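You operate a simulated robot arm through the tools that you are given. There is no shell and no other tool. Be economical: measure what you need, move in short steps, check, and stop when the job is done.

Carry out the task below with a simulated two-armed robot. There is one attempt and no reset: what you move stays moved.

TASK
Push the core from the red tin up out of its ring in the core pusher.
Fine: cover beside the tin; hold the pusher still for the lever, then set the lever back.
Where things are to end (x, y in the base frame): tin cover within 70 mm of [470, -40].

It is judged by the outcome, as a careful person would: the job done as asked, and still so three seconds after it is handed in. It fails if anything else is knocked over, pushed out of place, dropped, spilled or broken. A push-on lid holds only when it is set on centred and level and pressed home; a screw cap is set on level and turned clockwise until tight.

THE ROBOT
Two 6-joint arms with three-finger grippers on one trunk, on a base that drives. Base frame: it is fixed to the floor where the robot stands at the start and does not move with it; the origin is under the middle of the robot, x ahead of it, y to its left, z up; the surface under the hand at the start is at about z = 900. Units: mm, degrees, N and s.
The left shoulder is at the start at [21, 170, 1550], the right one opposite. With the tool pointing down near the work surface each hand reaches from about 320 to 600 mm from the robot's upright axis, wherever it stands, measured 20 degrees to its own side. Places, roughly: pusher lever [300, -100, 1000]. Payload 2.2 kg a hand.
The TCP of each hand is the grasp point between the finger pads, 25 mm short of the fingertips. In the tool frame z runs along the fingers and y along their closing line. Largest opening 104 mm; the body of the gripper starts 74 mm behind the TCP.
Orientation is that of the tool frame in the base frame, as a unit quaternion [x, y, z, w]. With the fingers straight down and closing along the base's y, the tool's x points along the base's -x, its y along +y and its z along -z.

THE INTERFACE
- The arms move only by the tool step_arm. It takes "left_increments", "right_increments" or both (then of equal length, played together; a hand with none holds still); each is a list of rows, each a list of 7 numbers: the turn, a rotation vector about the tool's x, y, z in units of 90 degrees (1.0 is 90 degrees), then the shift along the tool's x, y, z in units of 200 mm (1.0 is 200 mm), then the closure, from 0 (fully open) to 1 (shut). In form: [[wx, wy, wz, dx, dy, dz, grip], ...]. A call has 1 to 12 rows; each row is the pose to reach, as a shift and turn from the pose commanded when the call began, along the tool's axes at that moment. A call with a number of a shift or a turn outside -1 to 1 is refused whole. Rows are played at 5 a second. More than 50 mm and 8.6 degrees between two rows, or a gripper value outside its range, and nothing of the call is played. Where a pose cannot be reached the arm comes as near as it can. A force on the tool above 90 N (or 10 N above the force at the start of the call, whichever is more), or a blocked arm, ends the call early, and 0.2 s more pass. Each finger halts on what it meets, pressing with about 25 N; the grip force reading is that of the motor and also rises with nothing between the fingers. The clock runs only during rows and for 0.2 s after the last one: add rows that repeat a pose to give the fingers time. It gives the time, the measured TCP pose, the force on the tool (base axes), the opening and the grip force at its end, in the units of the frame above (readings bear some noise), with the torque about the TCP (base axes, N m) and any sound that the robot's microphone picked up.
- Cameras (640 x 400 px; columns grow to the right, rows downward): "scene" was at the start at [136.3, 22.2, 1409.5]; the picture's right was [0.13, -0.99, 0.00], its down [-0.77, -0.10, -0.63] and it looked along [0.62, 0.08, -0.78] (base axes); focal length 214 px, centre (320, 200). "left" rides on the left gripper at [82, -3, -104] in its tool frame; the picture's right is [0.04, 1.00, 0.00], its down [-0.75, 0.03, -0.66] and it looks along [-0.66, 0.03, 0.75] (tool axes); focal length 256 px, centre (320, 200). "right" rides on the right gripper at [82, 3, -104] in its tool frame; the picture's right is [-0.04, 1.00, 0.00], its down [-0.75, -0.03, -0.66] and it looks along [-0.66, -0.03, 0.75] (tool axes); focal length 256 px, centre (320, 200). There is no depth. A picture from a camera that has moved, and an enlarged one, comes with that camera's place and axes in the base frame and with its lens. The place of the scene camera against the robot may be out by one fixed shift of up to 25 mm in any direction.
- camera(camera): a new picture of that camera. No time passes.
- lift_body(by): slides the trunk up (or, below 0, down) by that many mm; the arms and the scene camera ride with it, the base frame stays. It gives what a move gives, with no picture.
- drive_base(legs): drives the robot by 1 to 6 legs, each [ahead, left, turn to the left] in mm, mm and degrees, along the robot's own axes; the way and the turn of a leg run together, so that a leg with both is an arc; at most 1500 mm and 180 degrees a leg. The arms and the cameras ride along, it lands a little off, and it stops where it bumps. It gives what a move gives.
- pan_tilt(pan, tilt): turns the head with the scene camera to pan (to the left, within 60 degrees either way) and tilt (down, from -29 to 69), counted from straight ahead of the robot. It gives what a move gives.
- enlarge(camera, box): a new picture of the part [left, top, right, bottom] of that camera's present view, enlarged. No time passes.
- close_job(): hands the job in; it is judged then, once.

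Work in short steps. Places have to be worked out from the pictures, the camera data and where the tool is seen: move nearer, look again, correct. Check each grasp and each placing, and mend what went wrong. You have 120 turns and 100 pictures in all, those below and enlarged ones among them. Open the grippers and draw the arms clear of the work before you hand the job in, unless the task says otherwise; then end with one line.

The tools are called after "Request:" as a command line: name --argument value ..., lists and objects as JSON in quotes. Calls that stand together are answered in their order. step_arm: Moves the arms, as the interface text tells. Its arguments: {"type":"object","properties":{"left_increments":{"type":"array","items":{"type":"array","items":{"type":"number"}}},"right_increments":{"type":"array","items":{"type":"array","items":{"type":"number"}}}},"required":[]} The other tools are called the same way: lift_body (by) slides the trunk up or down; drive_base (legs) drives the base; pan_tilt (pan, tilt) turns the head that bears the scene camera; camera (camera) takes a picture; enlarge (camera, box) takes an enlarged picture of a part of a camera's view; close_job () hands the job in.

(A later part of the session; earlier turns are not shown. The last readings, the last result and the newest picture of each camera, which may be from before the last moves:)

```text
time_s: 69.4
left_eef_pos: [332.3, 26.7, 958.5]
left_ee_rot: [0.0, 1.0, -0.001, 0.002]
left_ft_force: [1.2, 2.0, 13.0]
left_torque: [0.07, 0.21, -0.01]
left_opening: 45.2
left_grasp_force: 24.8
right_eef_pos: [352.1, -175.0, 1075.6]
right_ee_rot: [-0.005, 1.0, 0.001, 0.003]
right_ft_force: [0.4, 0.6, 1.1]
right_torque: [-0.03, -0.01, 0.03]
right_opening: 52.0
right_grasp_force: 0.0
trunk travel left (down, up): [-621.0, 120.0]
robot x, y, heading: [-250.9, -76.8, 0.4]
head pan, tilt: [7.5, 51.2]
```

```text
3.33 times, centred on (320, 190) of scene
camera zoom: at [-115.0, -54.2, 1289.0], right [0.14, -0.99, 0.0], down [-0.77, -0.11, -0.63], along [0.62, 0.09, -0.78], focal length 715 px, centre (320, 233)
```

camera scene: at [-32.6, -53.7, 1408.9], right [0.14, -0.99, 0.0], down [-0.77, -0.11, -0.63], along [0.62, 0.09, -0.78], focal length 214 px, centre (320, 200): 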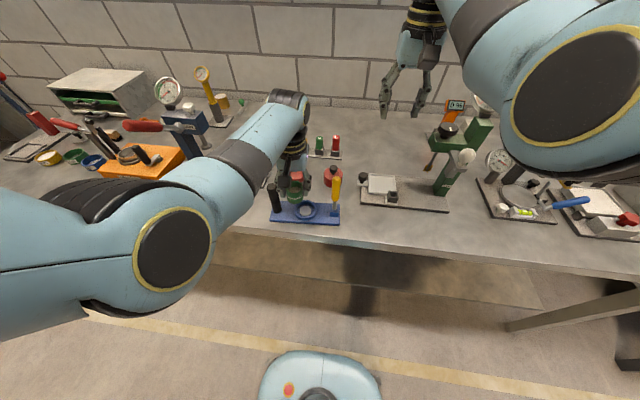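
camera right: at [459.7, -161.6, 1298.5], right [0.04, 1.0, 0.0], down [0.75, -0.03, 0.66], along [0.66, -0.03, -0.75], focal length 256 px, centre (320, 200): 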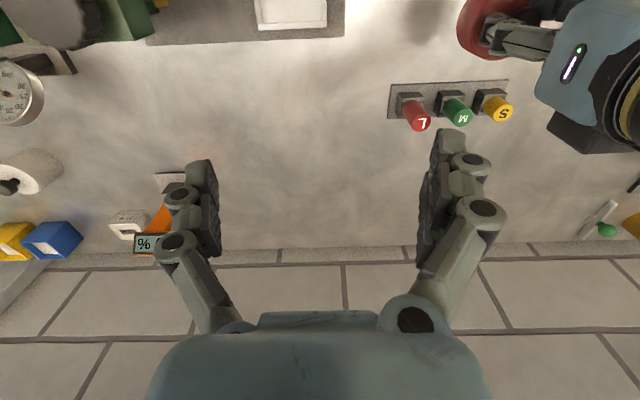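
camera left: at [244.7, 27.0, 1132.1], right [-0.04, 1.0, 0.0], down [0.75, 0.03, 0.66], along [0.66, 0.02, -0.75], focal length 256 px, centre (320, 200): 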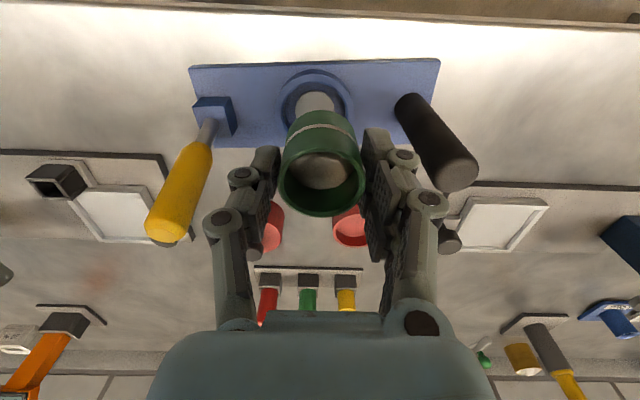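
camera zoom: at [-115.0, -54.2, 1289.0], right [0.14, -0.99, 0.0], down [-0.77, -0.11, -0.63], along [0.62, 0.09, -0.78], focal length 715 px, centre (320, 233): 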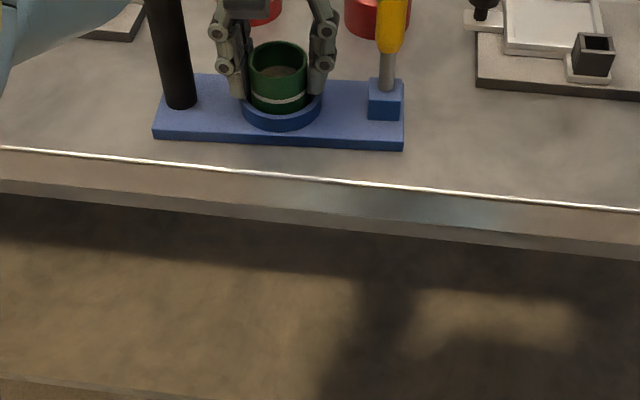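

The ring sits inside the seat collar. Open to ~62 mm, then rise and view.

Request:
step_arm --left_increments '[[0, 0, 0, 0, 0, -0.01, 0.55], [0, 0, 0, 0, 0, -0.01, 0.42], [0, 0, 0, 0, 0, -0.01, 0.42], [0, 0, 0, 0, 0, -0.1, 0.42], [0, 0, 0, 0, 0, -0.25, 0.42], [0, 0, 0, 0, 0, -0.4, 0.42], [0, 0, 0, 0, 0, -0.4, 0.42]]'

Request:
camera --camera "left"

Request:
camera --camera "scene"

```text
time_s: 71.0
left_eef_pos: [333.0, 26.0, 1035.6]
left_ee_rot: [0.0, 1.0, -0.001, 0.0]
left_ft_force: [-0.6, 0.3, -0.2]
left_torque: [0.03, -0.02, 0.04]
left_opening: 60.7
left_grasp_force: 0.0
right_eef_pos: [353.7, -176.0, 1076.1]
right_ee_rot: [-0.004, 1.0, 0.0, 0.002]
right_ft_force: [-0.1, -0.3, -0.4]
right_torque: [-0.02, -0.01, -0.01]
right_opening: 51.9
right_grasp_force: 0.0
trunk travel left (down, up): [-621.0, 120.0]
robot x, y, heading: [-251.5, -79.1, 0.6]
head pan, tilt: [7.5, 51.2]
```

```text
43 pictures are left
camera left: at [251.2, 22.1, 1139.5], right [-0.04, 1.0, 0.0], down [0.75, 0.03, 0.66], along [0.66, 0.02, -0.75], focal length 256 px, centre (320, 200)
```

left: 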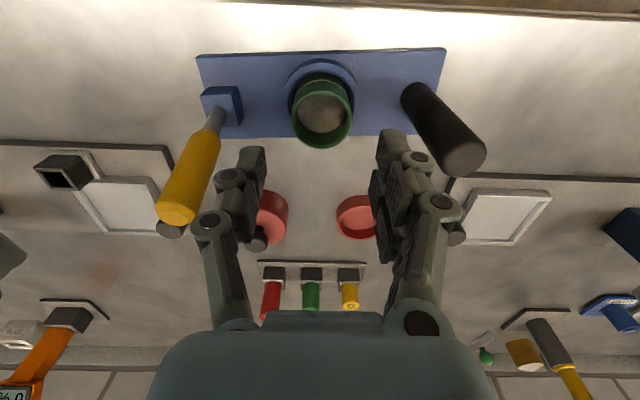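

```text
42 pictures are left
camera scene: at [-113.7, -54.2, 1288.7], right [0.14, -0.99, 0.0], down [-0.77, -0.11, -0.63], along [0.62, 0.09, -0.78], focal length 214 px, centre (320, 200)
```

scene: 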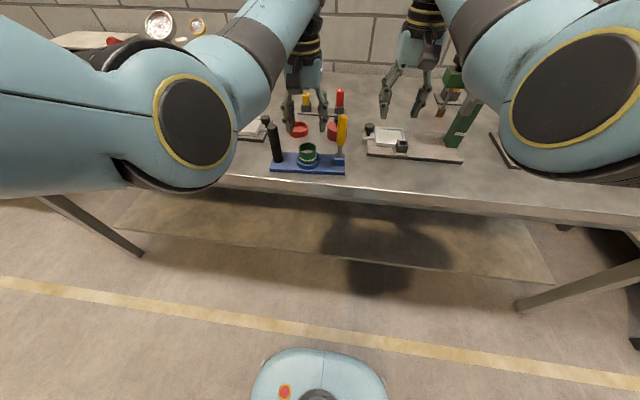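

Ring seated well. Raise both hands, then shift the base left 100 mm so the post lies on the left side and the lever on the right side.

Request:
step_arm --left_increments '[[0, 0, 0, 0, 0, -0.1, 0.42], [0, 0, 0, 0, 0, -0.22, 0.42], [0, 0, 0, 0, 0, -0.22, 0.42]]' --right_increments '[[0, 0, 0, 0, 0, -0.15, 0.5], [0, 0, 0, 0, 0, -0.3, 0.5], [0, 0, 0, 0, 0, -0.3, 0.5]]'

Request:
drive_base --legs '[[0, 95, 0]]'

Request:
camera --camera "left"

Request:
camera --camera "right"

```text
time_s: 71.8
left_eef_pos: [333.4, 25.8, 1079.2]
left_ee_rot: [0.0, 1.0, -0.001, 0.0]
left_ft_force: [0.2, -0.2, 0.0]
left_torque: [-0.05, 0.04, 0.01]
left_opening: 60.4
left_grasp_force: 0.1
right_eef_pos: [351.6, -173.4, 1135.1]
right_ee_rot: [-0.005, 1.0, 0.0, 0.001]
right_ft_force: [-0.2, -0.8, -0.2]
right_torque: [0.0, 0.01, 0.02]
right_opening: 51.9
right_grasp_force: 0.2
trunk travel left (down, up): [-621.0, 120.0]
robot x, y, heading: [-254.3, -74.7, 0.3]
head pan, tilt: [7.5, 51.2]
```

```text
time_s: 72.9
left_eef_pos: [331.3, 124.5, 1080.0]
left_ee_rot: [0.0, 1.0, -0.001, 0.0]
left_ft_force: [-0.9, 0.1, 0.2]
left_torque: [-0.02, -0.02, 0.0]
left_opening: 60.4
left_grasp_force: 0.1
right_eef_pos: [352.1, -76.4, 1136.0]
right_ee_rot: [-0.004, 1.0, 0.0, 0.002]
right_ft_force: [0.2, -0.3, 0.6]
right_torque: [-0.05, 0.0, 0.02]
right_opening: 52.1
right_grasp_force: 0.1
trunk travel left (down, up): [-621.0, 120.0]
robot x, y, heading: [-250.8, 21.1, 0.5]
head pan, tilt: [7.5, 51.2]
```

```text
41 pictures are left
camera left: at [251.0, 120.1, 1183.9], right [-0.04, 1.0, 0.0], down [0.75, 0.03, 0.66], along [0.66, 0.02, -0.75], focal length 256 px, centre (320, 200)
```

left: 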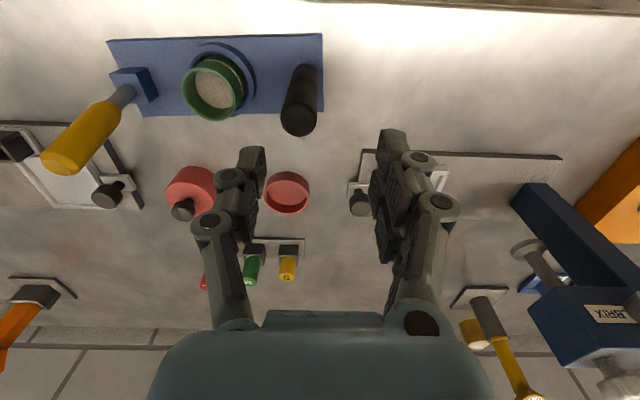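

```text
40 pictures are left
camera right: at [269.1, -73.5, 1240.0], right [0.03, 1.0, 0.0], down [0.75, -0.02, 0.66], along [0.66, -0.02, -0.75], focal length 256 px, centre (320, 200)
```

right: 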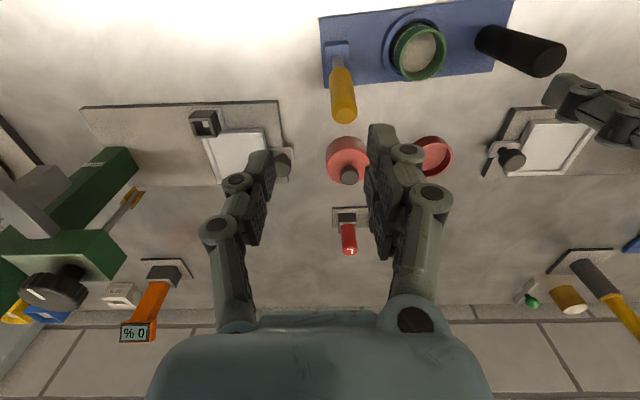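

Post top triangulates to (325,107,1013), lever tip to (356,-58,1031). Move the left hand over the post and down around it to z≈985.

Request:
step_arm --left_increments '[[0, 0, 0, 0.027, -0.09, 0, 0.42], [0, 0, 0, 0.027, -0.09, 0, 0.42], [0, 0, 0, 0.027, -0.09, 0, 0.42], [0, 0, 0, 0.027, -0.09, 0.1, 0.42], [0, 0, 0, 0.027, -0.09, 0.1, 0.42]]'

Request:
camera --camera "left"

```text
time_s: 74.1
left_eef_pos: [326.3, 107.8, 1058.4]
left_ee_rot: [-0.001, 1.0, 0.001, 0.002]
left_ft_force: [0.4, 0.0, -0.2]
left_torque: [-0.04, 0.01, 0.0]
left_opening: 60.2
left_grasp_force: 0.0
right_eef_pos: [350.9, -75.9, 1135.5]
right_ee_rot: [-0.005, 1.0, 0.001, 0.002]
right_ft_force: [0.3, 0.2, 1.2]
right_torque: [0.02, 0.03, -0.01]
right_opening: 51.9
right_grasp_force: 0.1
trunk travel left (down, up): [-621.0, 120.0]
robot x, y, heading: [-251.7, 15.6, 0.4]
head pan, tilt: [7.5, 51.2]
```

```text
39 pictures are left
camera left: at [245.7, 103.3, 1163.3], right [-0.04, 1.0, 0.0], down [0.75, 0.03, 0.66], along [0.66, 0.03, -0.75], focal length 256 px, centre (320, 200)
```

left: 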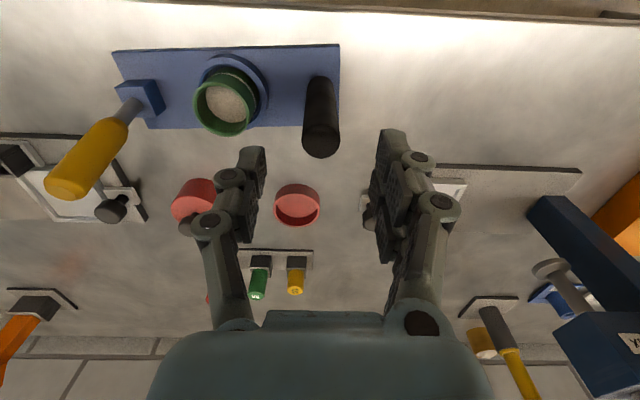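

Aligned with the post. Lower 74 mm and close on it.

Request:
step_arm --left_increments '[[0, 0, 0, 0, 0, 0.13, 0.42], [0, 0, 0, 0, 0, 0.26, 0.42], [0, 0, 0, 0, 0, 0.37, 0.42], [0, 0, 0, 0, 0, 0.37, 0.5], [0, 0, 0, 0, 0, 0.37, 0.65], [0, 0, 0, 0, 0, 0.37, 0.8], [0, 0, 0, 0, 0, 0.37, 0.9], [0, 0, 0, 0, 0, 0.37, 0.9]]'

Request:
camera --camera "left"

```text
time_s: 75.9
left_eef_pos: [328.3, 105.2, 984.9]
left_ee_rot: [0.001, 1.0, -0.001, 0.0]
left_ft_force: [-0.8, 0.2, 0.1]
left_torque: [0.13, -0.03, -0.07]
left_opening: 25.7
left_grasp_force: 25.0
right_eef_pos: [352.2, -76.0, 1136.1]
right_ee_rot: [-0.004, 1.0, 0.002, 0.002]
right_ft_force: [-0.2, 0.1, -0.2]
right_torque: [-0.02, 0.01, 0.0]
right_opening: 52.1
right_grasp_force: 0.1
trunk travel left (down, up): [-621.0, 120.0]
robot x, y, heading: [-249.7, 23.3, 0.6]
head pan, tilt: [7.5, 51.2]
```

```text
38 pictures are left
camera left: at [245.9, 101.0, 1088.9], right [-0.04, 1.0, 0.0], down [0.75, 0.03, 0.66], along [0.66, 0.02, -0.75], focal length 256 px, centre (320, 200)
```

left: 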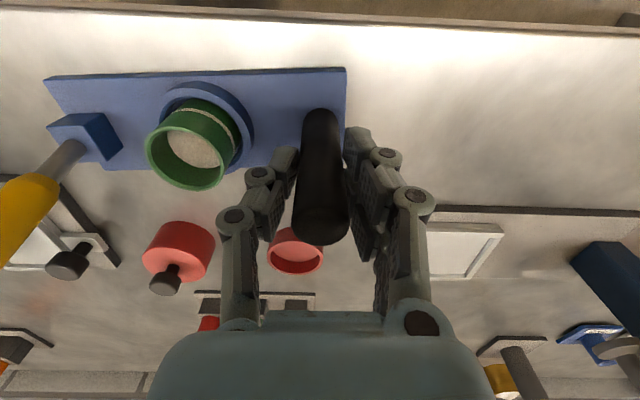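

Post held. Push it back +13 mm in x to restore the pusher's original orientation.

Request:
step_arm --left_increments '[[0, 0, 0, -0.02, 0, 0, 0.9], [0, 0, 0, -0.04, 0, 0, 0.9], [0, 0, 0, -0.06, 0, 0, 0.9], [0, 0, 0, -0.065, 0, 0, 0.9], [0, 0, 0, -0.065, 0, 0, 0.9]]'

Request:
camera --camera "right"

```text
time_s: 77.1
left_eef_pos: [340.7, 104.9, 987.0]
left_ee_rot: [0.0, 1.0, -0.001, 0.0]
left_ft_force: [-0.5, -0.8, -0.2]
left_torque: [0.07, 0.08, -0.07]
left_opening: 25.7
left_grasp_force: 24.8
right_eef_pos: [351.8, -76.9, 1135.5]
right_ee_rot: [-0.005, 1.0, 0.001, 0.002]
right_ft_force: [-1.3, 0.5, -0.6]
right_torque: [0.04, -0.01, -0.02]
right_opening: 51.9
right_grasp_force: 0.2
trunk travel left (down, up): [-621.0, 120.0]
robot x, y, heading: [-252.4, 19.6, 0.5]
head pan, tilt: [7.5, 51.2]
```

```text
37 pictures are left
camera right: at [269.4, -74.4, 1239.8], right [0.03, 1.0, 0.0], down [0.75, -0.02, 0.66], along [0.66, -0.02, -0.75], focal length 256 px, centre (320, 200)
```

right: 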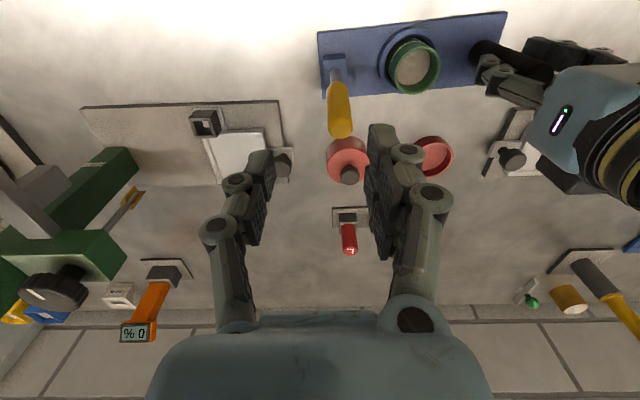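

The plate translated with the post rather than rotating. I'll turn the hand 3.5° clockwise about the post to bring the lever end back.

Request:
step_arm --left_increments '[[0, 0, 0.01, 0, 0, 0, 0.9], [0, 0, 0.02, 0, 0, 0, 0.9], [0, 0, 0.03, 0, 0, 0, 0.9], [0, 0, 0.04, 0, 0, 0, 0.9], [0, 0, 0.04, 0, 0, 0, 0.9]]'

Request:
camera --camera "right"

```text
time_s: 78.3
left_eef_pos: [340.9, 104.9, 985.7]
left_ee_rot: [0.032, 0.999, -0.001, 0.001]
left_ft_force: [-0.3, 0.1, 0.1]
left_torque: [-0.05, -0.11, 0.03]
left_opening: 25.7
left_grasp_force: 25.2
right_eef_pos: [352.0, -76.0, 1135.2]
right_ee_rot: [-0.004, 1.0, 0.002, 0.002]
right_ft_force: [0.3, -0.9, 0.3]
right_torque: [0.01, 0.03, 0.0]
right_opening: 52.0
right_grasp_force: 0.1
trunk travel left (down, up): [-621.0, 120.0]
robot x, y, heading: [-250.7, 16.8, 0.5]
head pan, tilt: [7.5, 51.2]
```

```text
36 pictures are left
camera right: at [269.4, -74.4, 1239.8], right [0.03, 1.0, 0.0], down [0.75, -0.02, 0.66], along [0.66, -0.02, -0.75], focal length 256 px, centre (320, 200)
```

right: 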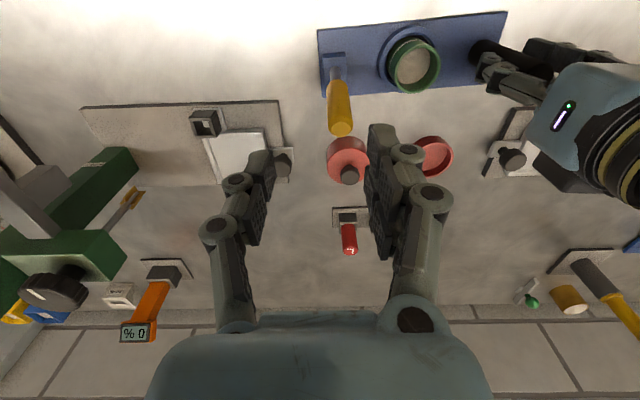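

The hand yaw mostly slipped on the round post; the pusher is now only slightly off (lever end ~12 mm), acceptable for now. Next bring the right hand over the lever at ≈(357,-60), stopping above it.

Request:
step_arm --right_increments '[[0, 0, 0, -0.02, 0.0775, 0, 0.5], [0, 0, 0, -0.02, 0.0775, 0.15, 0.5], [0, 0, 0, -0.02, 0.0775, 0.3, 0.5], [0, 0, 0, -0.02, 0.0775, 0.35, 0.5], [0, 0, 0, -0.02, 0.0775, 0.35, 0.5]]'

Request:
camera --camera "right"

```text
time_s: 79.5
left_eef_pos: [341.0, 104.8, 985.8]
left_ee_rot: [0.032, 1.0, -0.001, -0.001]
left_ft_force: [-0.1, 0.8, -0.1]
left_torque: [0.02, -0.03, -0.09]
left_opening: 25.3
left_grasp_force: 24.8
right_eef_pos: [353.8, -61.5, 1066.4]
right_ee_rot: [-0.005, 1.0, 0.001, 0.001]
right_ft_force: [0.1, -0.3, 0.2]
right_torque: [0.0, -0.04, 0.0]
right_opening: 51.8
right_grasp_force: 0.0
trunk travel left (down, up): [-621.0, 120.0]
robot x, y, heading: [-254.3, 21.9, 0.6]
head pan, tilt: [7.5, 51.2]
```

```text
35 pictures are left
camera right: at [272.5, -58.6, 1170.0], right [0.03, 1.0, 0.0], down [0.75, -0.02, 0.66], along [0.66, -0.02, -0.75], focal length 256 px, centre (320, 200)
```

right: 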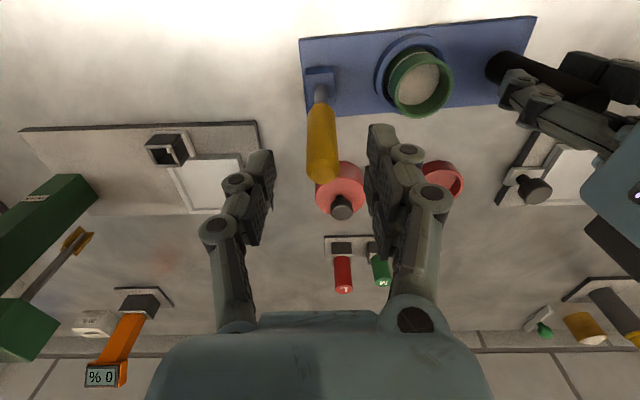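

Lever lies at x≈356 at z 985, y≈-60.5. Descend around the handle and close.

Request:
step_arm --right_increments '[[0, 0, 0, -0.01, 0.003, 0.14, 0.5], [0, 0, 0, -0.01, 0.003, 0.28, 0.5], [0, 0, 0, -0.01, 0.003, 0.4, 0.5], [0, 0, 0, -0.01, 0.003, 0.4, 0.65], [0, 0, 0, -0.01, 0.003, 0.4, 0.8], [0, 0, 0, -0.01, 0.003, 0.4, 0.95], [0, 0, 0, -0.01, 0.003, 0.4, 0.95]]'

Request:
camera --camera "right"

```text
time_s: 81.1
left_eef_pos: [340.4, 104.0, 986.2]
left_ee_rot: [0.031, 1.0, -0.001, 0.0]
left_ft_force: [0.0, -0.4, 0.4]
left_torque: [-0.06, 0.03, -0.07]
left_opening: 25.8
left_grasp_force: 24.9
right_eef_pos: [356.9, -60.1, 987.5]
right_ee_rot: [-0.005, 1.0, 0.0, 0.002]
right_ft_force: [0.8, -0.8, 0.3]
right_torque: [-0.02, -0.06, -0.01]
right_opening: 16.1
right_grasp_force: 25.7
trunk travel left (down, up): [-621.0, 120.0]
robot x, y, heading: [-250.6, 21.6, 0.6]
head pan, tilt: [7.5, 51.2]
```

```text
34 pictures are left
camera right: at [275.2, -57.8, 1090.9], right [0.03, 1.0, 0.0], down [0.75, -0.02, 0.66], along [0.66, -0.02, -0.75], focal length 256 px, centre (320, 200)
```

right: 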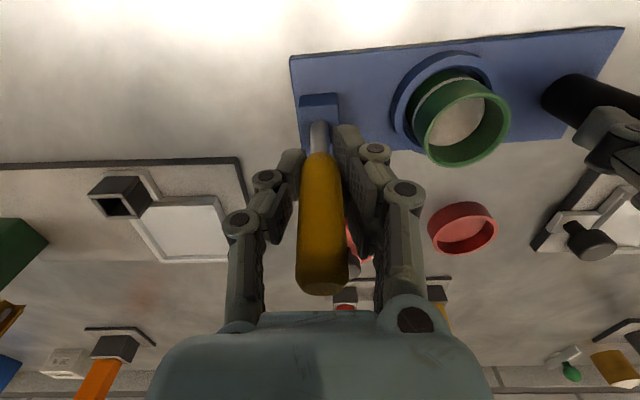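

Lever gripped (16 mm). Test pull 10 mm toward the robot and read forces on both hands.

Request:
step_arm --right_increments '[[0, 0, 0, 0.015, 0, -0.002, 0.95], [0, 0, 0, 0.03, 0, -0.004, 0.95], [0, 0, 0, 0.048, 0, -0.005, 0.95], [0, 0, 0, 0.048, 0, -0.005, 0.95]]'

Request:
camera --camera "right"

```text
time_s: 82.1
left_eef_pos: [341.0, 105.0, 985.7]
left_ee_rot: [0.031, 1.0, -0.001, 0.0]
left_ft_force: [-1.6, 3.9, 0.4]
left_torque: [0.19, 0.13, -0.16]
left_opening: 25.8
left_grasp_force: 25.3
right_eef_pos: [347.2, -59.0, 987.6]
right_ee_rot: [-0.004, 1.0, 0.001, 0.002]
right_ft_force: [2.4, -4.1, 0.6]
right_torque: [0.03, -0.14, -0.12]
right_opening: 16.1
right_grasp_force: 25.5
trunk travel left (down, up): [-621.0, 120.0]
robot x, y, heading: [-249.2, 23.0, 0.5]
head pan, tilt: [7.5, 51.2]
```

```text
33 pictures are left
camera right: at [265.6, -57.7, 1091.2], right [0.03, 1.0, 0.0], down [0.75, -0.02, 0.66], along [0.66, -0.02, -0.75], focal length 256 px, centre (320, 200)
```

right: 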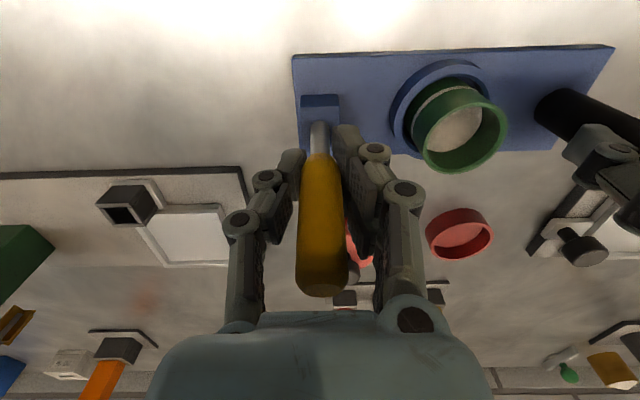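

The plate swung about the post (back to its original alignment: near edge x≈304 both ends) rather than the lever tilting. Let me inspect the lever's hinge before choosing the direction.

Request:
enlarge --camera "right" --box '[270, 50, 390, 150]'

Request:
enlarge --camera "scene" --box '[260, 110, 380, 190]'

Request:
enlarge --camera "left" --box '[0, 40, 240, 220]'

```text
4.00 times, centred on (330, 100) of right
camera zoom: at [265.6, -57.7, 1091.2], right [0.03, 1.0, 0.0], down [0.75, -0.02, 0.66], along [0.66, -0.02, -0.75], focal length 1024 px, centre (280, 600)
```

zoom: 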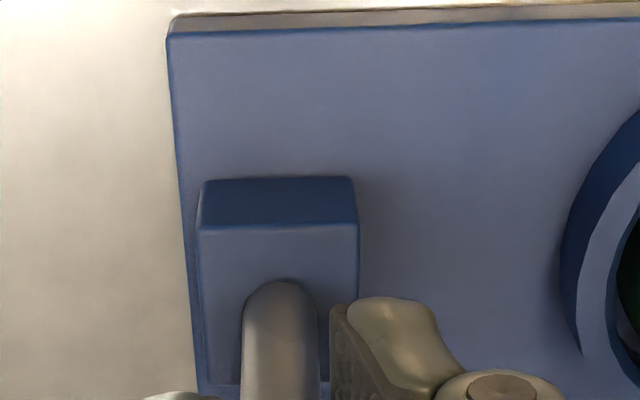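

```text
5.00 times, centred on (320, 150) of scene
camera zoom: at [-114.0, 43.4, 1288.6], right [0.14, -0.99, 0.0], down [-0.77, -0.11, -0.63], along [0.62, 0.09, -0.78], focal length 1072 px, centre (320, 450)
```

zoom: 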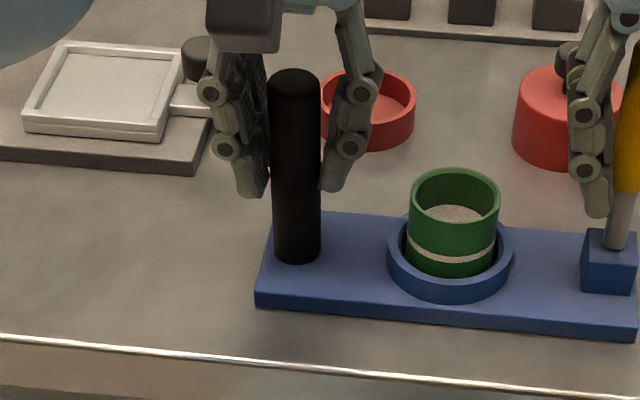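

```text
2.22 times, centred on (120, 130) of left
camera zoom: at [259.3, 106.4, 1089.4], right [0.02, 1.0, 0.0], down [0.75, -0.02, 0.66], along [0.66, -0.02, -0.75], focal length 569 px, centre (764, 356)
```

zoom: 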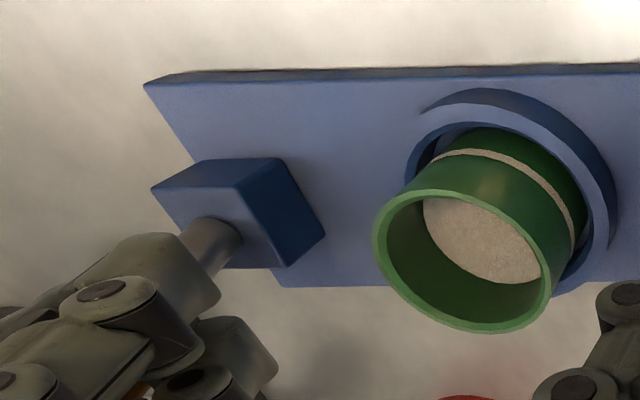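

No visible hinge axis. Test a small sideways motion (−y 6 mm), with the post held, and read the forces.

Request:
step_arm --right_increments '[[0, 0, 0, 0, -0.01, 0, 0.95], [0, 0, 0, 0, -0.02, 0, 0.95], [0, 0, 0, 0, -0.03, 0, 0.95], [0, 0, 0, 0, -0.03, 0, 0.95]]'

Request:
camera --camera "right"

```text
time_s: 83.1
left_eef_pos: [340.8, 101.5, 986.4]
left_ee_rot: [0.034, 0.999, -0.003, 0.001]
left_ft_force: [0.1, -22.2, 0.0]
left_torque: [-0.4, -0.07, 0.02]
left_opening: 25.8
left_grasp_force: 24.7
right_eef_pos: [347.0, -63.1, 986.9]
right_ee_rot: [-0.006, 1.0, 0.003, 0.0]
right_ft_force: [0.4, 22.1, 0.3]
right_torque: [0.32, 0.05, 0.02]
right_opening: 16.1
right_grasp_force: 24.7
trunk travel left (down, up): [-621.0, 120.0]
robot x, y, heading: [-255.9, 18.9, 0.2]
head pan, tilt: [7.5, 51.2]
```

```text
29 pictures are left
camera right: at [265.8, -62.2, 1091.0], right [0.03, 1.0, 0.01], down [0.75, -0.03, 0.66], along [0.66, -0.02, -0.75], focal length 256 px, centre (320, 200)
```

right: 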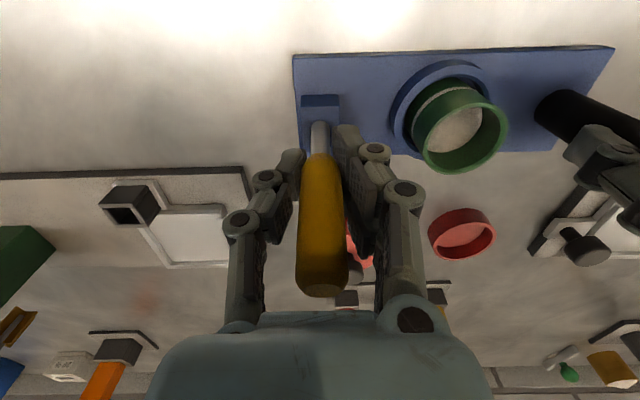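

Sideways is rigid (22 N), so the hinge is about y. I'll undo that, press down a few mm on the handle to load the plate's friction, and pull toward the robot 10 mm.

Request:
step_arm --right_increments '[[0, 0, 0, 0, 0.012, 0, 0.97], [0, 0, 0, 0, 0.027, 0.01, 0.97], [0, 0, 0, 0, 0.027, 0.03, 0.97], [0, 0, 0, 0.015, 0.027, 0.03, 0.97], [0, 0, 0, 0.03, 0.027, 0.03, 0.97], [0, 0, 0, 0.045, 0.027, 0.03, 0.97], [0, 0, 0, 0.045, 0.027, 0.03, 0.97]]'

Request:
camera --camera "right"

```text
time_s: 84.7
left_eef_pos: [339.5, 104.2, 985.0]
left_ee_rot: [0.032, 0.999, -0.002, 0.0]
left_ft_force: [-2.5, -15.7, 0.8]
left_torque: [-0.26, 0.31, -0.19]
left_opening: 25.8
left_grasp_force: 25.2
right_eef_pos: [340.6, -61.1, 980.6]
right_ee_rot: [-0.005, 1.0, 0.0, 0.002]
right_ft_force: [5.1, 16.5, 6.0]
right_torque: [0.44, -0.2, -0.16]
right_opening: 14.1
right_grasp_force: 25.5
trunk travel left (down, up): [-621.0, 120.0]
robot x, y, heading: [-250.1, 22.9, 0.5]
head pan, tilt: [7.5, 51.2]
```

```text
28 pictures are left
camera right: at [256.9, -58.8, 1084.8], right [0.03, 1.0, 0.0], down [0.75, -0.02, 0.66], along [0.66, -0.02, -0.75], focal length 256 px, centre (320, 200)
```

right: 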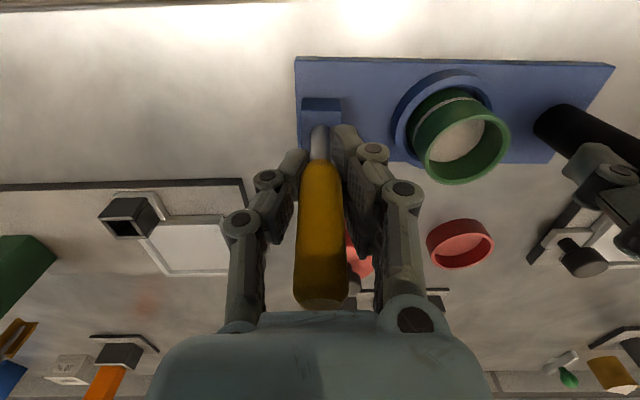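

The plate swings instead of the lever moving — perhaps it's against its stop in this direction. Test pushing the lever away (+x), which also swings the plate back.

Request:
step_arm --right_increments '[[0, 0, 0, -0.03, 0.01, -0.01, 0.97], [0, 0, 0, -0.06, 0.014, -0.02, 0.97], [0, 0, 0, -0.08, 0.014, -0.02, 0.97], [0, 0, 0, -0.1, 0.014, -0.02, 0.97], [0, 0, 0, -0.1, 0.014, -0.02, 0.97]]'

Request:
camera --camera "right"

```text
time_s: 85.9
left_eef_pos: [340.6, 105.3, 985.1]
left_ee_rot: [0.031, 1.0, -0.001, 0.001]
left_ft_force: [1.6, -4.1, 2.2]
left_torque: [-0.24, -0.17, 0.13]
left_opening: 25.6
left_grasp_force: 25.2
right_eef_pos: [359.9, -58.6, 983.5]
right_ee_rot: [-0.004, 1.0, 0.0, 0.001]
right_ft_force: [-2.7, 2.9, -2.8]
right_torque: [-0.49, 0.03, 0.23]
right_opening: 13.6
right_grasp_force: 25.5
trunk travel left (down, up): [-621.0, 120.0]
robot x, y, heading: [-250.1, 22.1, 0.5]
head pan, tilt: [7.5, 51.2]
```

```text
27 pictures are left
camera right: at [276.9, -56.5, 1088.4], right [0.03, 1.0, 0.0], down [0.75, -0.02, 0.66], along [0.66, -0.02, -0.75], focal length 256 px, centre (320, 200)
```

right: 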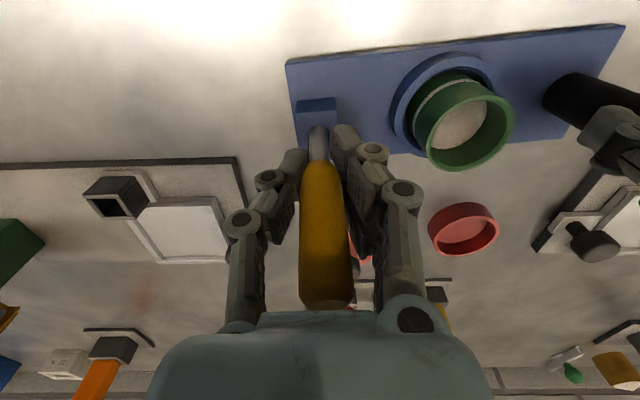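

Force along y was rigid only up to 22 N, and post and lever are collinear in y — so the lever likely swings along y with a stiffer breakaway. First swing the plate back in line (−x 14 mm), then open to straddle the handle higher up for leverage.

Request:
step_arm --right_increments '[[0, 0, 0, 0.03, 0, 0, 0.97], [0, 0, 0, 0.06, 0, 0, 0.97], [0, 0, 0, 0.07, 0, 0, 0.97], [0, 0, 0, 0.07, 0, 0, 0.97], [0, 0, 0, 0.07, 0, 0, 0.8], [0, 0, 0, 0.07, 0, 0, 0.65], [0, 0, 0, 0.07, 0, -0.07, 0.62], [0, 0, 0, 0.07, 0, -0.15, 0.62], [0, 0, 0, 0.07, 0, -0.15, 0.62]]'

Request:
camera --camera "right"

```text
time_s: 87.9
left_eef_pos: [339.9, 104.4, 986.1]
left_ee_rot: [0.031, 1.0, -0.001, 0.0]
left_ft_force: [-0.3, -0.7, -3.2]
left_torque: [0.08, 0.02, -0.1]
left_opening: 25.8
left_grasp_force: 25.0
right_eef_pos: [344.6, -58.9, 1015.7]
right_ee_rot: [-0.005, 1.0, 0.0, 0.002]
right_ft_force: [0.1, -0.1, 0.1]
right_torque: [0.01, -0.02, -0.01]
right_opening: 39.5
right_grasp_force: 0.0
trunk travel left (down, up): [-621.0, 120.0]
robot x, y, heading: [-251.3, 20.8, 0.5]
head pan, tilt: [7.5, 51.2]
```

```text
26 pictures are left
camera right: at [263.2, -56.6, 1119.6], right [0.03, 1.0, 0.0], down [0.75, -0.02, 0.66], along [0.66, -0.02, -0.75], focal length 256 px, centre (320, 200)
```

right: 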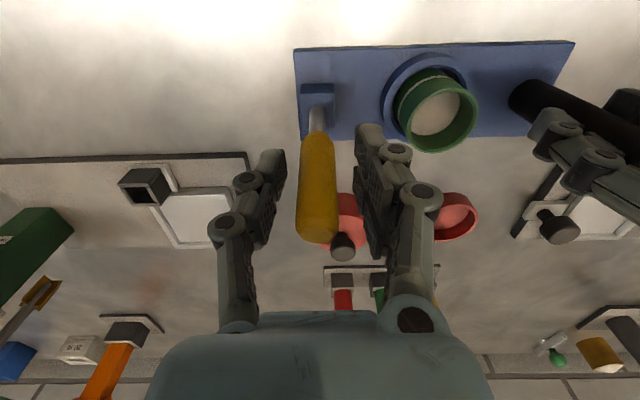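

Plate is aligned again. Shift +7 in x so the inner finger faces the handle and push it −y by ~10 mm past contact.

Request:
step_arm --right_increments '[[0, 0, 0, -0.035, 0, 0, 0.62], [0, 0, 0, -0.035, -0.05, 0, 0.62], [0, 0, 0, -0.035, -0.075, 0, 0.62], [0, 0, 0, -0.035, -0.1, 0, 0.62], [0, 0, 0, -0.035, -0.12, 0, 0.62], [0, 0, 0, -0.035, -0.12, 0, 0.62]]'

Request:
camera --camera "right"

```text
time_s: 89.3
left_eef_pos: [339.1, 102.6, 988.2]
left_ee_rot: [0.031, 1.0, -0.002, 0.001]
left_ft_force: [1.8, -20.3, 1.4]
left_torque: [-0.39, 0.24, 0.04]
left_opening: 25.6
left_grasp_force: 24.9
right_eef_pos: [353.2, -80.1, 1014.6]
right_ee_rot: [-0.005, 1.0, 0.002, 0.002]
right_ft_force: [-3.1, 20.7, 2.3]
right_torque: [0.3, 0.26, 0.05]
right_opening: 54.1
right_grasp_force: 10.4
trunk travel left (down, up): [-621.0, 120.0]
robot x, y, heading: [-251.1, 19.5, 0.5]
head pan, tilt: [7.5, 51.2]
```

```text
25 pictures are left
camera right: at [270.3, -78.1, 1119.2], right [0.03, 1.0, 0.0], down [0.75, -0.03, 0.66], along [0.66, -0.02, -0.75], focal length 256 px, centre (320, 200)
```

right: 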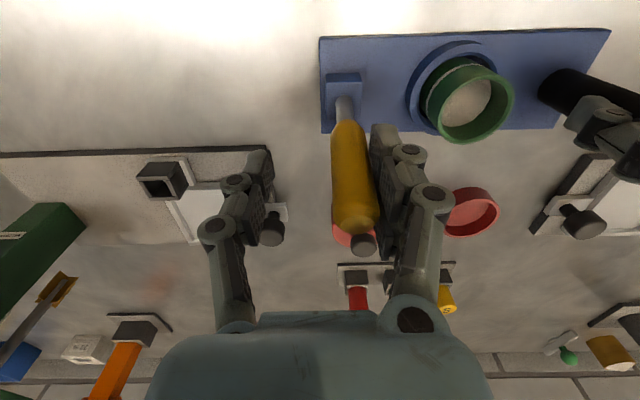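

The fingers just backdrive at 20 N. Try once more with the closed (stiff) gripper: lift off, close, come down on the +y side of the handle.

Request:
step_arm --right_increments '[[0, 0, 0, 0, 0.08, 0, 0.62], [0, 0, 0, 0, 0.1, -0.15, 0.62], [0, 0, 0, 0, 0.1, -0.3, 0.8], [0, 0, 0, 0, 0.2, -0.3, 1.0], [0, 0, 0, 0, 0.24, -0.3, 1.0], [0, 0, 0, 0, 0.24, -0.3, 1.0], [0, 0, 0, 0, 0.24, -0.15, 1.0], [0, 0, 0, 0, 0.24, 0, 1.0], [0, 0, 0, 0, 0.24, 0.01, 1.0]]'

Request:
camera --camera "right"

```text
time_s: 91.3
left_eef_pos: [337.4, 103.9, 990.4]
left_ee_rot: [0.032, 0.999, -0.004, 0.003]
left_ft_force: [2.7, -22.4, 9.5]
left_torque: [-0.64, 0.2, 0.05]
left_opening: 25.7
left_grasp_force: 25.1
right_eef_pos: [349.1, -27.2, 1015.3]
right_ee_rot: [-0.005, 1.0, 0.004, 0.005]
right_ft_force: [-6.9, 31.0, 25.7]
right_torque: [-1.08, -0.15, -0.1]
right_opening: 0.0
right_grasp_force: 25.4
trunk travel left (down, up): [-621.0, 120.0]
robot x, y, heading: [-255.4, 24.5, 0.5]
head pan, tilt: [7.5, 51.2]
```

```text
24 pictures are left
camera right: at [265.8, -26.9, 1120.7], right [0.03, 1.0, 0.01], down [0.75, -0.03, 0.66], along [0.66, -0.01, -0.75], focal length 256 px, centre (320, 200)
```

right: 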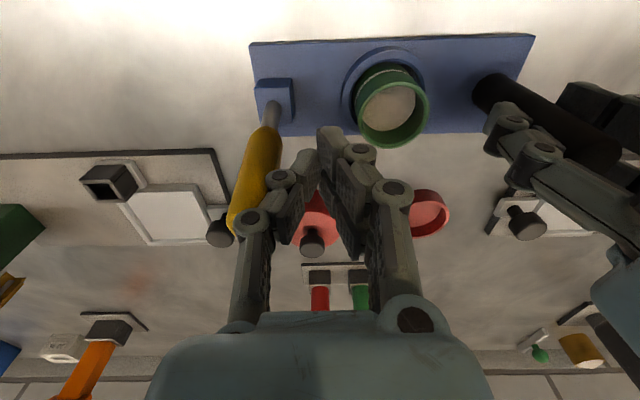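

31 N sideways gives no motion, so the hinge is about y after all and pulling toward the robot needs the plate locked against swivelling. Plan: left hand slides down the post until the palm rests on its top and presses down hard (friction), right hand grips the lever near its top. First clear the right hand and lower the left.

Request:
step_arm --right_increments '[[0, 0, 0, 0, 0.05, 0, 1.0], [0, 0, 0, 0, 0.06, -0.15, 1.0], [0, 0, 0, 0, 0.06, -0.35, 0.9], [0, 0, 0, 0, -0.05, -0.4, 0.75], [0, 0, 0, 0, -0.14, -0.4, 0.6], [0, 0, 0, 0, -0.14, -0.4, 0.6], [0, 0, 0, 0, -0.14, -0.4, 0.6], [0, 0, 0, 0, -0.14, -0.4, 0.6]]' --left_increments '[[0, 0, 0, 0, 0, 0, 0.85], [0, 0, 0, 0, 0, 0, 0.75], [0, 0, 0, 0, 0, 0, 0.65], [0, 0, 0, 0, 0, 0.05, 0.65], [0, 0, 0, 0, 0, 0.1, 0.65], [0, 0, 0, 0, 0, 0.15, 0.65], [0, 0, 0, 0, 0, 0.2, 0.65], [0, 0, 0, 0, 0, 0.2, 0.65]]'

Request:
camera --camera "right"

```text
time_s: 93.1
left_eef_pos: [339.9, 104.7, 945.2]
left_ee_rot: [0.031, 1.0, -0.001, 0.001]
left_ft_force: [0.4, 0.1, 0.2]
left_torque: [-0.02, 0.0, -0.01]
left_opening: 36.4
left_grasp_force: 0.1
right_eef_pos: [351.8, -61.4, 1094.3]
right_ee_rot: [-0.004, 1.0, 0.001, 0.002]
right_ft_force: [0.0, -0.7, 0.2]
right_torque: [0.02, 0.0, -0.01]
right_opening: 41.7
right_grasp_force: 0.1
trunk travel left (down, up): [-621.0, 120.0]
robot x, y, heading: [-254.2, 20.6, 0.6]
head pan, tilt: [7.5, 51.2]
```

```text
23 pictures are left
camera right: at [270.0, -59.9, 1198.1], right [0.03, 1.0, 0.0], down [0.75, -0.02, 0.66], along [0.66, -0.02, -0.75], focal length 256 px, centre (320, 200)
```

right: 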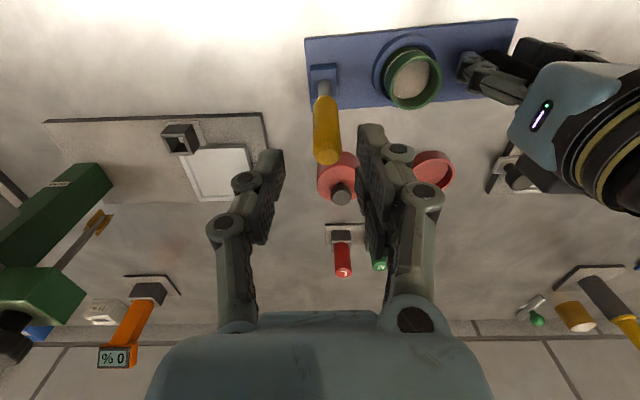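

The plate's lever end drifted +12 in x on release. Grip the lever near the top, swing it back 13 mm in line, and meanwhile lower the left palm.

Request:
step_arm --right_increments '[[0, 0, 0, -0.086, 0.012, 0.05, 0.6], [0, 0, 0, -0.086, 0.012, 0.2, 0.6], [0, 0, 0, -0.086, 0.012, 0.35, 0.6], [0, 0, 0, -0.086, 0.012, 0.4, 0.6], [0, 0, 0, -0.086, 0.012, 0.4, 0.8], [0, 0, 0, -0.086, 0.012, 0.4, 0.98], [0, 0, 0, -0.086, 0.012, 0.4, 0.98], [0, 0, 0, -0.05, 0.012, 0.4, 0.98], [0, 0, 0, -0.021, 0.012, 0.4, 0.98], [0, 0, 0, -0.021, 0.012, 0.4, 0.98]]'

Request:
step_arm --left_increments '[[0, 0, 0, 0, 0, 0.02, 0.65], [0, 0, 0, 0, 0, 0.04, 0.65], [0, 0, 0, 0, 0, 0.06, 0.65], [0, 0, 0, 0, 0, 0.06, 0.65]]'

Request:
camera --camera "right"

```text
time_s: 95.3
left_eef_pos: [340.2, 104.0, 946.3]
left_ee_rot: [0.031, 1.0, -0.001, 0.0]
left_ft_force: [0.3, 0.1, -0.2]
left_torque: [-0.04, -0.01, 0.01]
left_opening: 36.5
left_grasp_force: 0.0
right_eef_pos: [356.6, -59.5, 1012.7]
right_ee_rot: [-0.003, 1.0, 0.001, 0.001]
right_ft_force: [0.4, -1.4, -0.3]
right_torque: [-0.02, -0.07, 0.0]
right_opening: 22.1
right_grasp_force: 24.8
trunk travel left (down, up): [-621.0, 120.0]
robot x, y, heading: [-250.9, 21.7, 0.5]
head pan, tilt: [7.5, 51.2]
```

```text
time_s: 96.3
left_eef_pos: [341.6, 104.8, 939.8]
left_ee_rot: [0.031, 1.0, -0.002, 0.007]
left_ft_force: [-7.5, 8.3, 53.2]
left_torque: [-0.62, -0.06, -0.09]
left_opening: 36.6
left_grasp_force: 0.1
right_eef_pos: [351.7, -59.0, 1014.8]
right_ee_rot: [-0.005, 1.0, -0.001, 0.003]
right_ft_force: [3.6, 0.8, -9.7]
right_torque: [0.05, -0.5, -0.09]
right_opening: 22.1
right_grasp_force: 25.3
trunk travel left (down, up): [-621.0, 120.0]
robot x, y, heading: [-249.0, 19.9, 0.3]
head pan, tilt: [7.5, 51.2]
```

```text
22 pictures are left
camera right: at [269.8, -57.1, 1118.4], right [0.03, 1.0, 0.0], down [0.75, -0.02, 0.66], along [0.66, -0.02, -0.75], focal length 256 px, centre (320, 200)
```

right: 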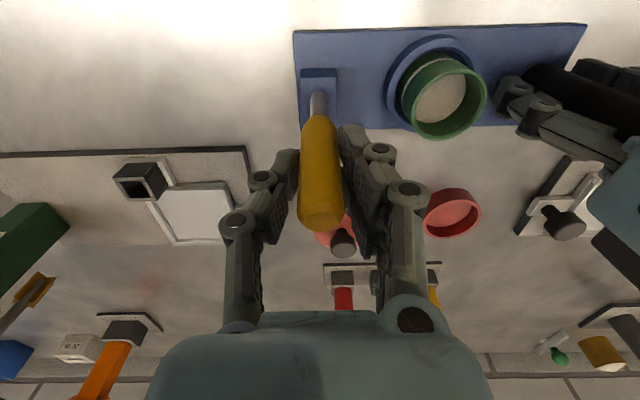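

Left palm now presses the post at 53 N. Close the left grip and pull the lever 25 mm toward the robot.

Request:
step_arm --left_increments '[[0, 0, 0, 0, 0, 0.005, 0.8], [0, 0, 0, 0, 0, 0.01, 0.95], [0, 0, 0, 0, 0, 0.01, 0.95], [0, 0, 0, 0, 0, 0.01, 0.95], [0, 0, 0, 0, 0, 0.01, 0.95], [0, 0, 0, 0, 0, 0.01, 0.95], [0, 0, 0, 0, 0, 0.01, 0.95]]' --right_increments '[[0, 0, 0, 0, 0, 0, 0.98], [0, 0, 0, 0, 0, 0, 0.98], [0, 0, 0, 0.03, 0, 0, 0.98], [0, 0, 0, 0.06, 0, 0, 0.98], [0, 0, 0, 0.09, 0, 0, 0.98], [0, 0, 0, 0.12, 0, 0, 0.98], [0, 0, 0, 0.12, 0, 0, 0.98]]'

Request:
camera --camera "right"

```text
time_s: 97.9
left_eef_pos: [340.6, 104.4, 939.5]
left_ee_rot: [0.032, 0.999, -0.001, 0.009]
left_ft_force: [-0.9, 0.4, 57.7]
left_torque: [1.01, 0.71, 0.07]
left_opening: 26.5
left_grasp_force: 24.9
right_eef_pos: [327.4, -61.1, 1016.6]
right_ee_rot: [-0.003, 1.0, 0.0, 0.004]
right_ft_force: [2.6, -0.9, 11.5]
right_torque: [0.06, -0.16, 0.04]
right_opening: 21.3
right_grasp_force: 25.5
trunk travel left (down, up): [-621.0, 120.0]
robot x, y, heading: [-253.4, 16.8, 0.3]
head pan, tilt: [7.5, 51.2]
```

```text
21 pictures are left
camera right: at [245.1, -59.2, 1120.4], right [0.03, 1.0, 0.0], down [0.75, -0.03, 0.66], along [0.66, -0.02, -0.75], focal length 256 px, centre (320, 200)
```

right: 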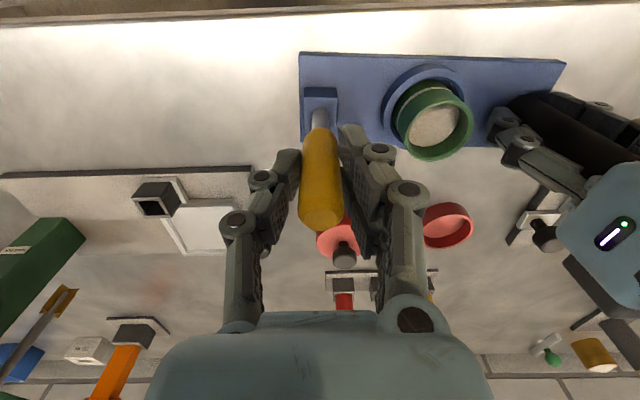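

The lever has started to tilt (≈19 → 5 mm ahead of its pivot). Continue pulling another 28 mm along the arc.

Request:
step_arm --right_increments '[[0, 0, 0, 0.03, 0, 0.003, 0.98], [0, 0, 0, 0.06, 0, 0.006, 0.98], [0, 0, 0, 0.09, 0, 0.012, 0.98], [0, 0, 0, 0.12, 0, 0.02, 0.98], [0, 0, 0, 0.14, 0, 0.028, 0.98], [0, 0, 0, 0.14, 0, 0.028, 0.98]]'

Request:
camera --camera "right"

```text
time_s: 99.3
left_eef_pos: [341.2, 97.7, 940.1]
left_ee_rot: [0.035, 0.999, -0.005, 0.008]
left_ft_force: [-5.0, -41.3, 58.7]
left_torque: [3.86, 0.11, 0.11]
left_opening: 26.1
left_grasp_force: 24.6
right_eef_pos: [313.2, -74.2, 1023.1]
right_ee_rot: [0.002, 1.0, -0.004, 0.017]
right_ft_force: [8.5, 48.9, -6.6]
right_torque: [0.79, -0.49, -0.08]
right_opening: 36.3
right_grasp_force: 25.0
trunk travel left (down, up): [-621.0, 120.0]
robot x, y, heading: [-247.8, 21.5, 0.2]
head pan, tilt: [7.5, 51.2]
```

```text
20 pictures are left
camera right: at [229.2, -70.0, 1122.8], right [0.05, 1.0, -0.01], down [0.73, -0.03, 0.68], along [0.68, -0.03, -0.73], focal length 256 px, centre (320, 200)
```

right: 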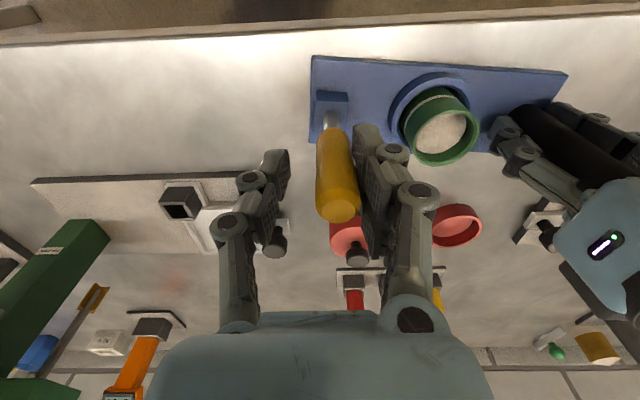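

The right arm drifted (inner limit again), prying sideways. Back off 14 mm to relieve it, then inspect lever and core.

Request:
step_arm --right_increments '[[0, 0, 0, -0.04, 0, -0.015, 0.9], [0, 0, 0, -0.08, 0, -0.02, 0.85], [0, 0, 0, -0.08, 0, -0.02, 0.8], [0, 0, 0, -0.08, 0, -0.02, 0.7], [0, 0, 0, -0.08, 0, -0.02, 0.6]]'

Request:
enlarge --camera "right" --box '[260, 30, 580, 230]'

```text
time_s: 100.5
left_eef_pos: [341.7, 98.7, 940.2]
left_ee_rot: [0.034, 0.999, -0.002, 0.008]
left_ft_force: [0.1, -23.4, 54.9]
left_torque: [-1.14, -0.11, 0.09]
left_opening: 26.3
left_grasp_force: 25.0
right_eef_pos: [318.0, -66.6, 1013.3]
right_ee_rot: [-0.002, 1.0, -0.001, 0.005]
right_ft_force: [-0.1, -0.7, -0.8]
right_torque: [-0.02, -0.02, 0.04]
right_opening: 41.8
right_grasp_force: 0.0
trunk travel left (down, up): [-621.0, 120.0]
robot x, y, heading: [-250.7, 21.8, 0.7]
head pan, tilt: [7.5, 51.2]
```

```text
2.00 times, centred on (420, 130) of right
camera zoom: at [235.2, -64.4, 1117.8], right [0.04, 1.0, 0.0], down [0.75, -0.03, 0.66], along [0.66, -0.03, -0.75], focal length 512 px, centre (120, 340)
```

zoom: 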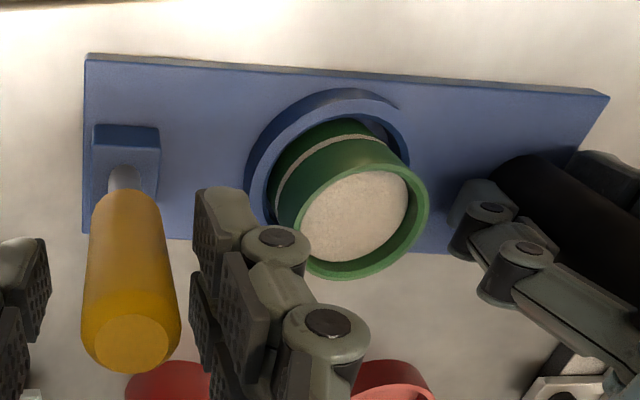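

Excellent: the core has risen close to the ring's top, so the lever works toward the robot. The inner limit seems yaw-related, so I'll yaw the right gripper 20° counter-clockwise, re-centre on the handle, and re-grip.

Request:
step_arm --right_increments '[[0, 0, -0.08, 0.02, 0.006, 0, 0.6], [0, 0, -0.16, 0.025, 0.006, 0, 0.6], [0, 0, -0.23, 0.025, 0.006, 0, 0.6], [0, 0, -0.23, 0.025, 0.006, 0, 0.75], [0, 0, -0.23, 0.025, 0.006, 0, 0.9], [0, 0, -0.23, 0.025, 0.006, 0, 0.98], [0, 0, -0.23, 0.025, 0.006, 0, 0.98]]'

Request:
camera --camera "right"

```text
time_s: 102.1
left_eef_pos: [340.6, 99.9, 941.1]
left_ee_rot: [0.034, 0.999, -0.005, 0.009]
left_ft_force: [6.2, -34.2, 51.7]
left_torque: [1.51, 0.32, 0.28]
left_opening: 26.3
left_grasp_force: 25.0
right_eef_pos: [317.0, -67.3, 1017.8]
right_ee_rot: [-0.18, 0.984, -0.003, 0.007]
right_ft_force: [-0.5, 33.0, 8.2]
right_torque: [1.0, 0.17, -0.09]
right_opening: 24.2
right_grasp_force: 16.2
trunk travel left (down, up): [-621.0, 120.0]
robot x, y, heading: [-253.7, 18.8, 0.3]
head pan, tilt: [7.5, 51.2]
```

```text
18 pictures are left
camera right: at [237.5, -92.3, 1120.3], right [-0.32, 0.95, -0.01], down [0.7, 0.24, 0.67], along [0.63, 0.21, -0.74], focal length 256 px, centre (320, 200)
```

right: 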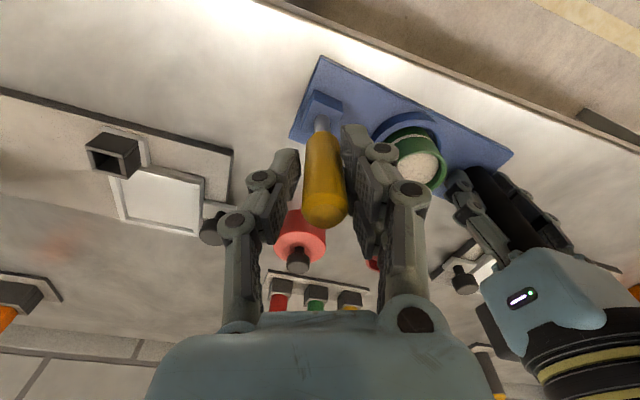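

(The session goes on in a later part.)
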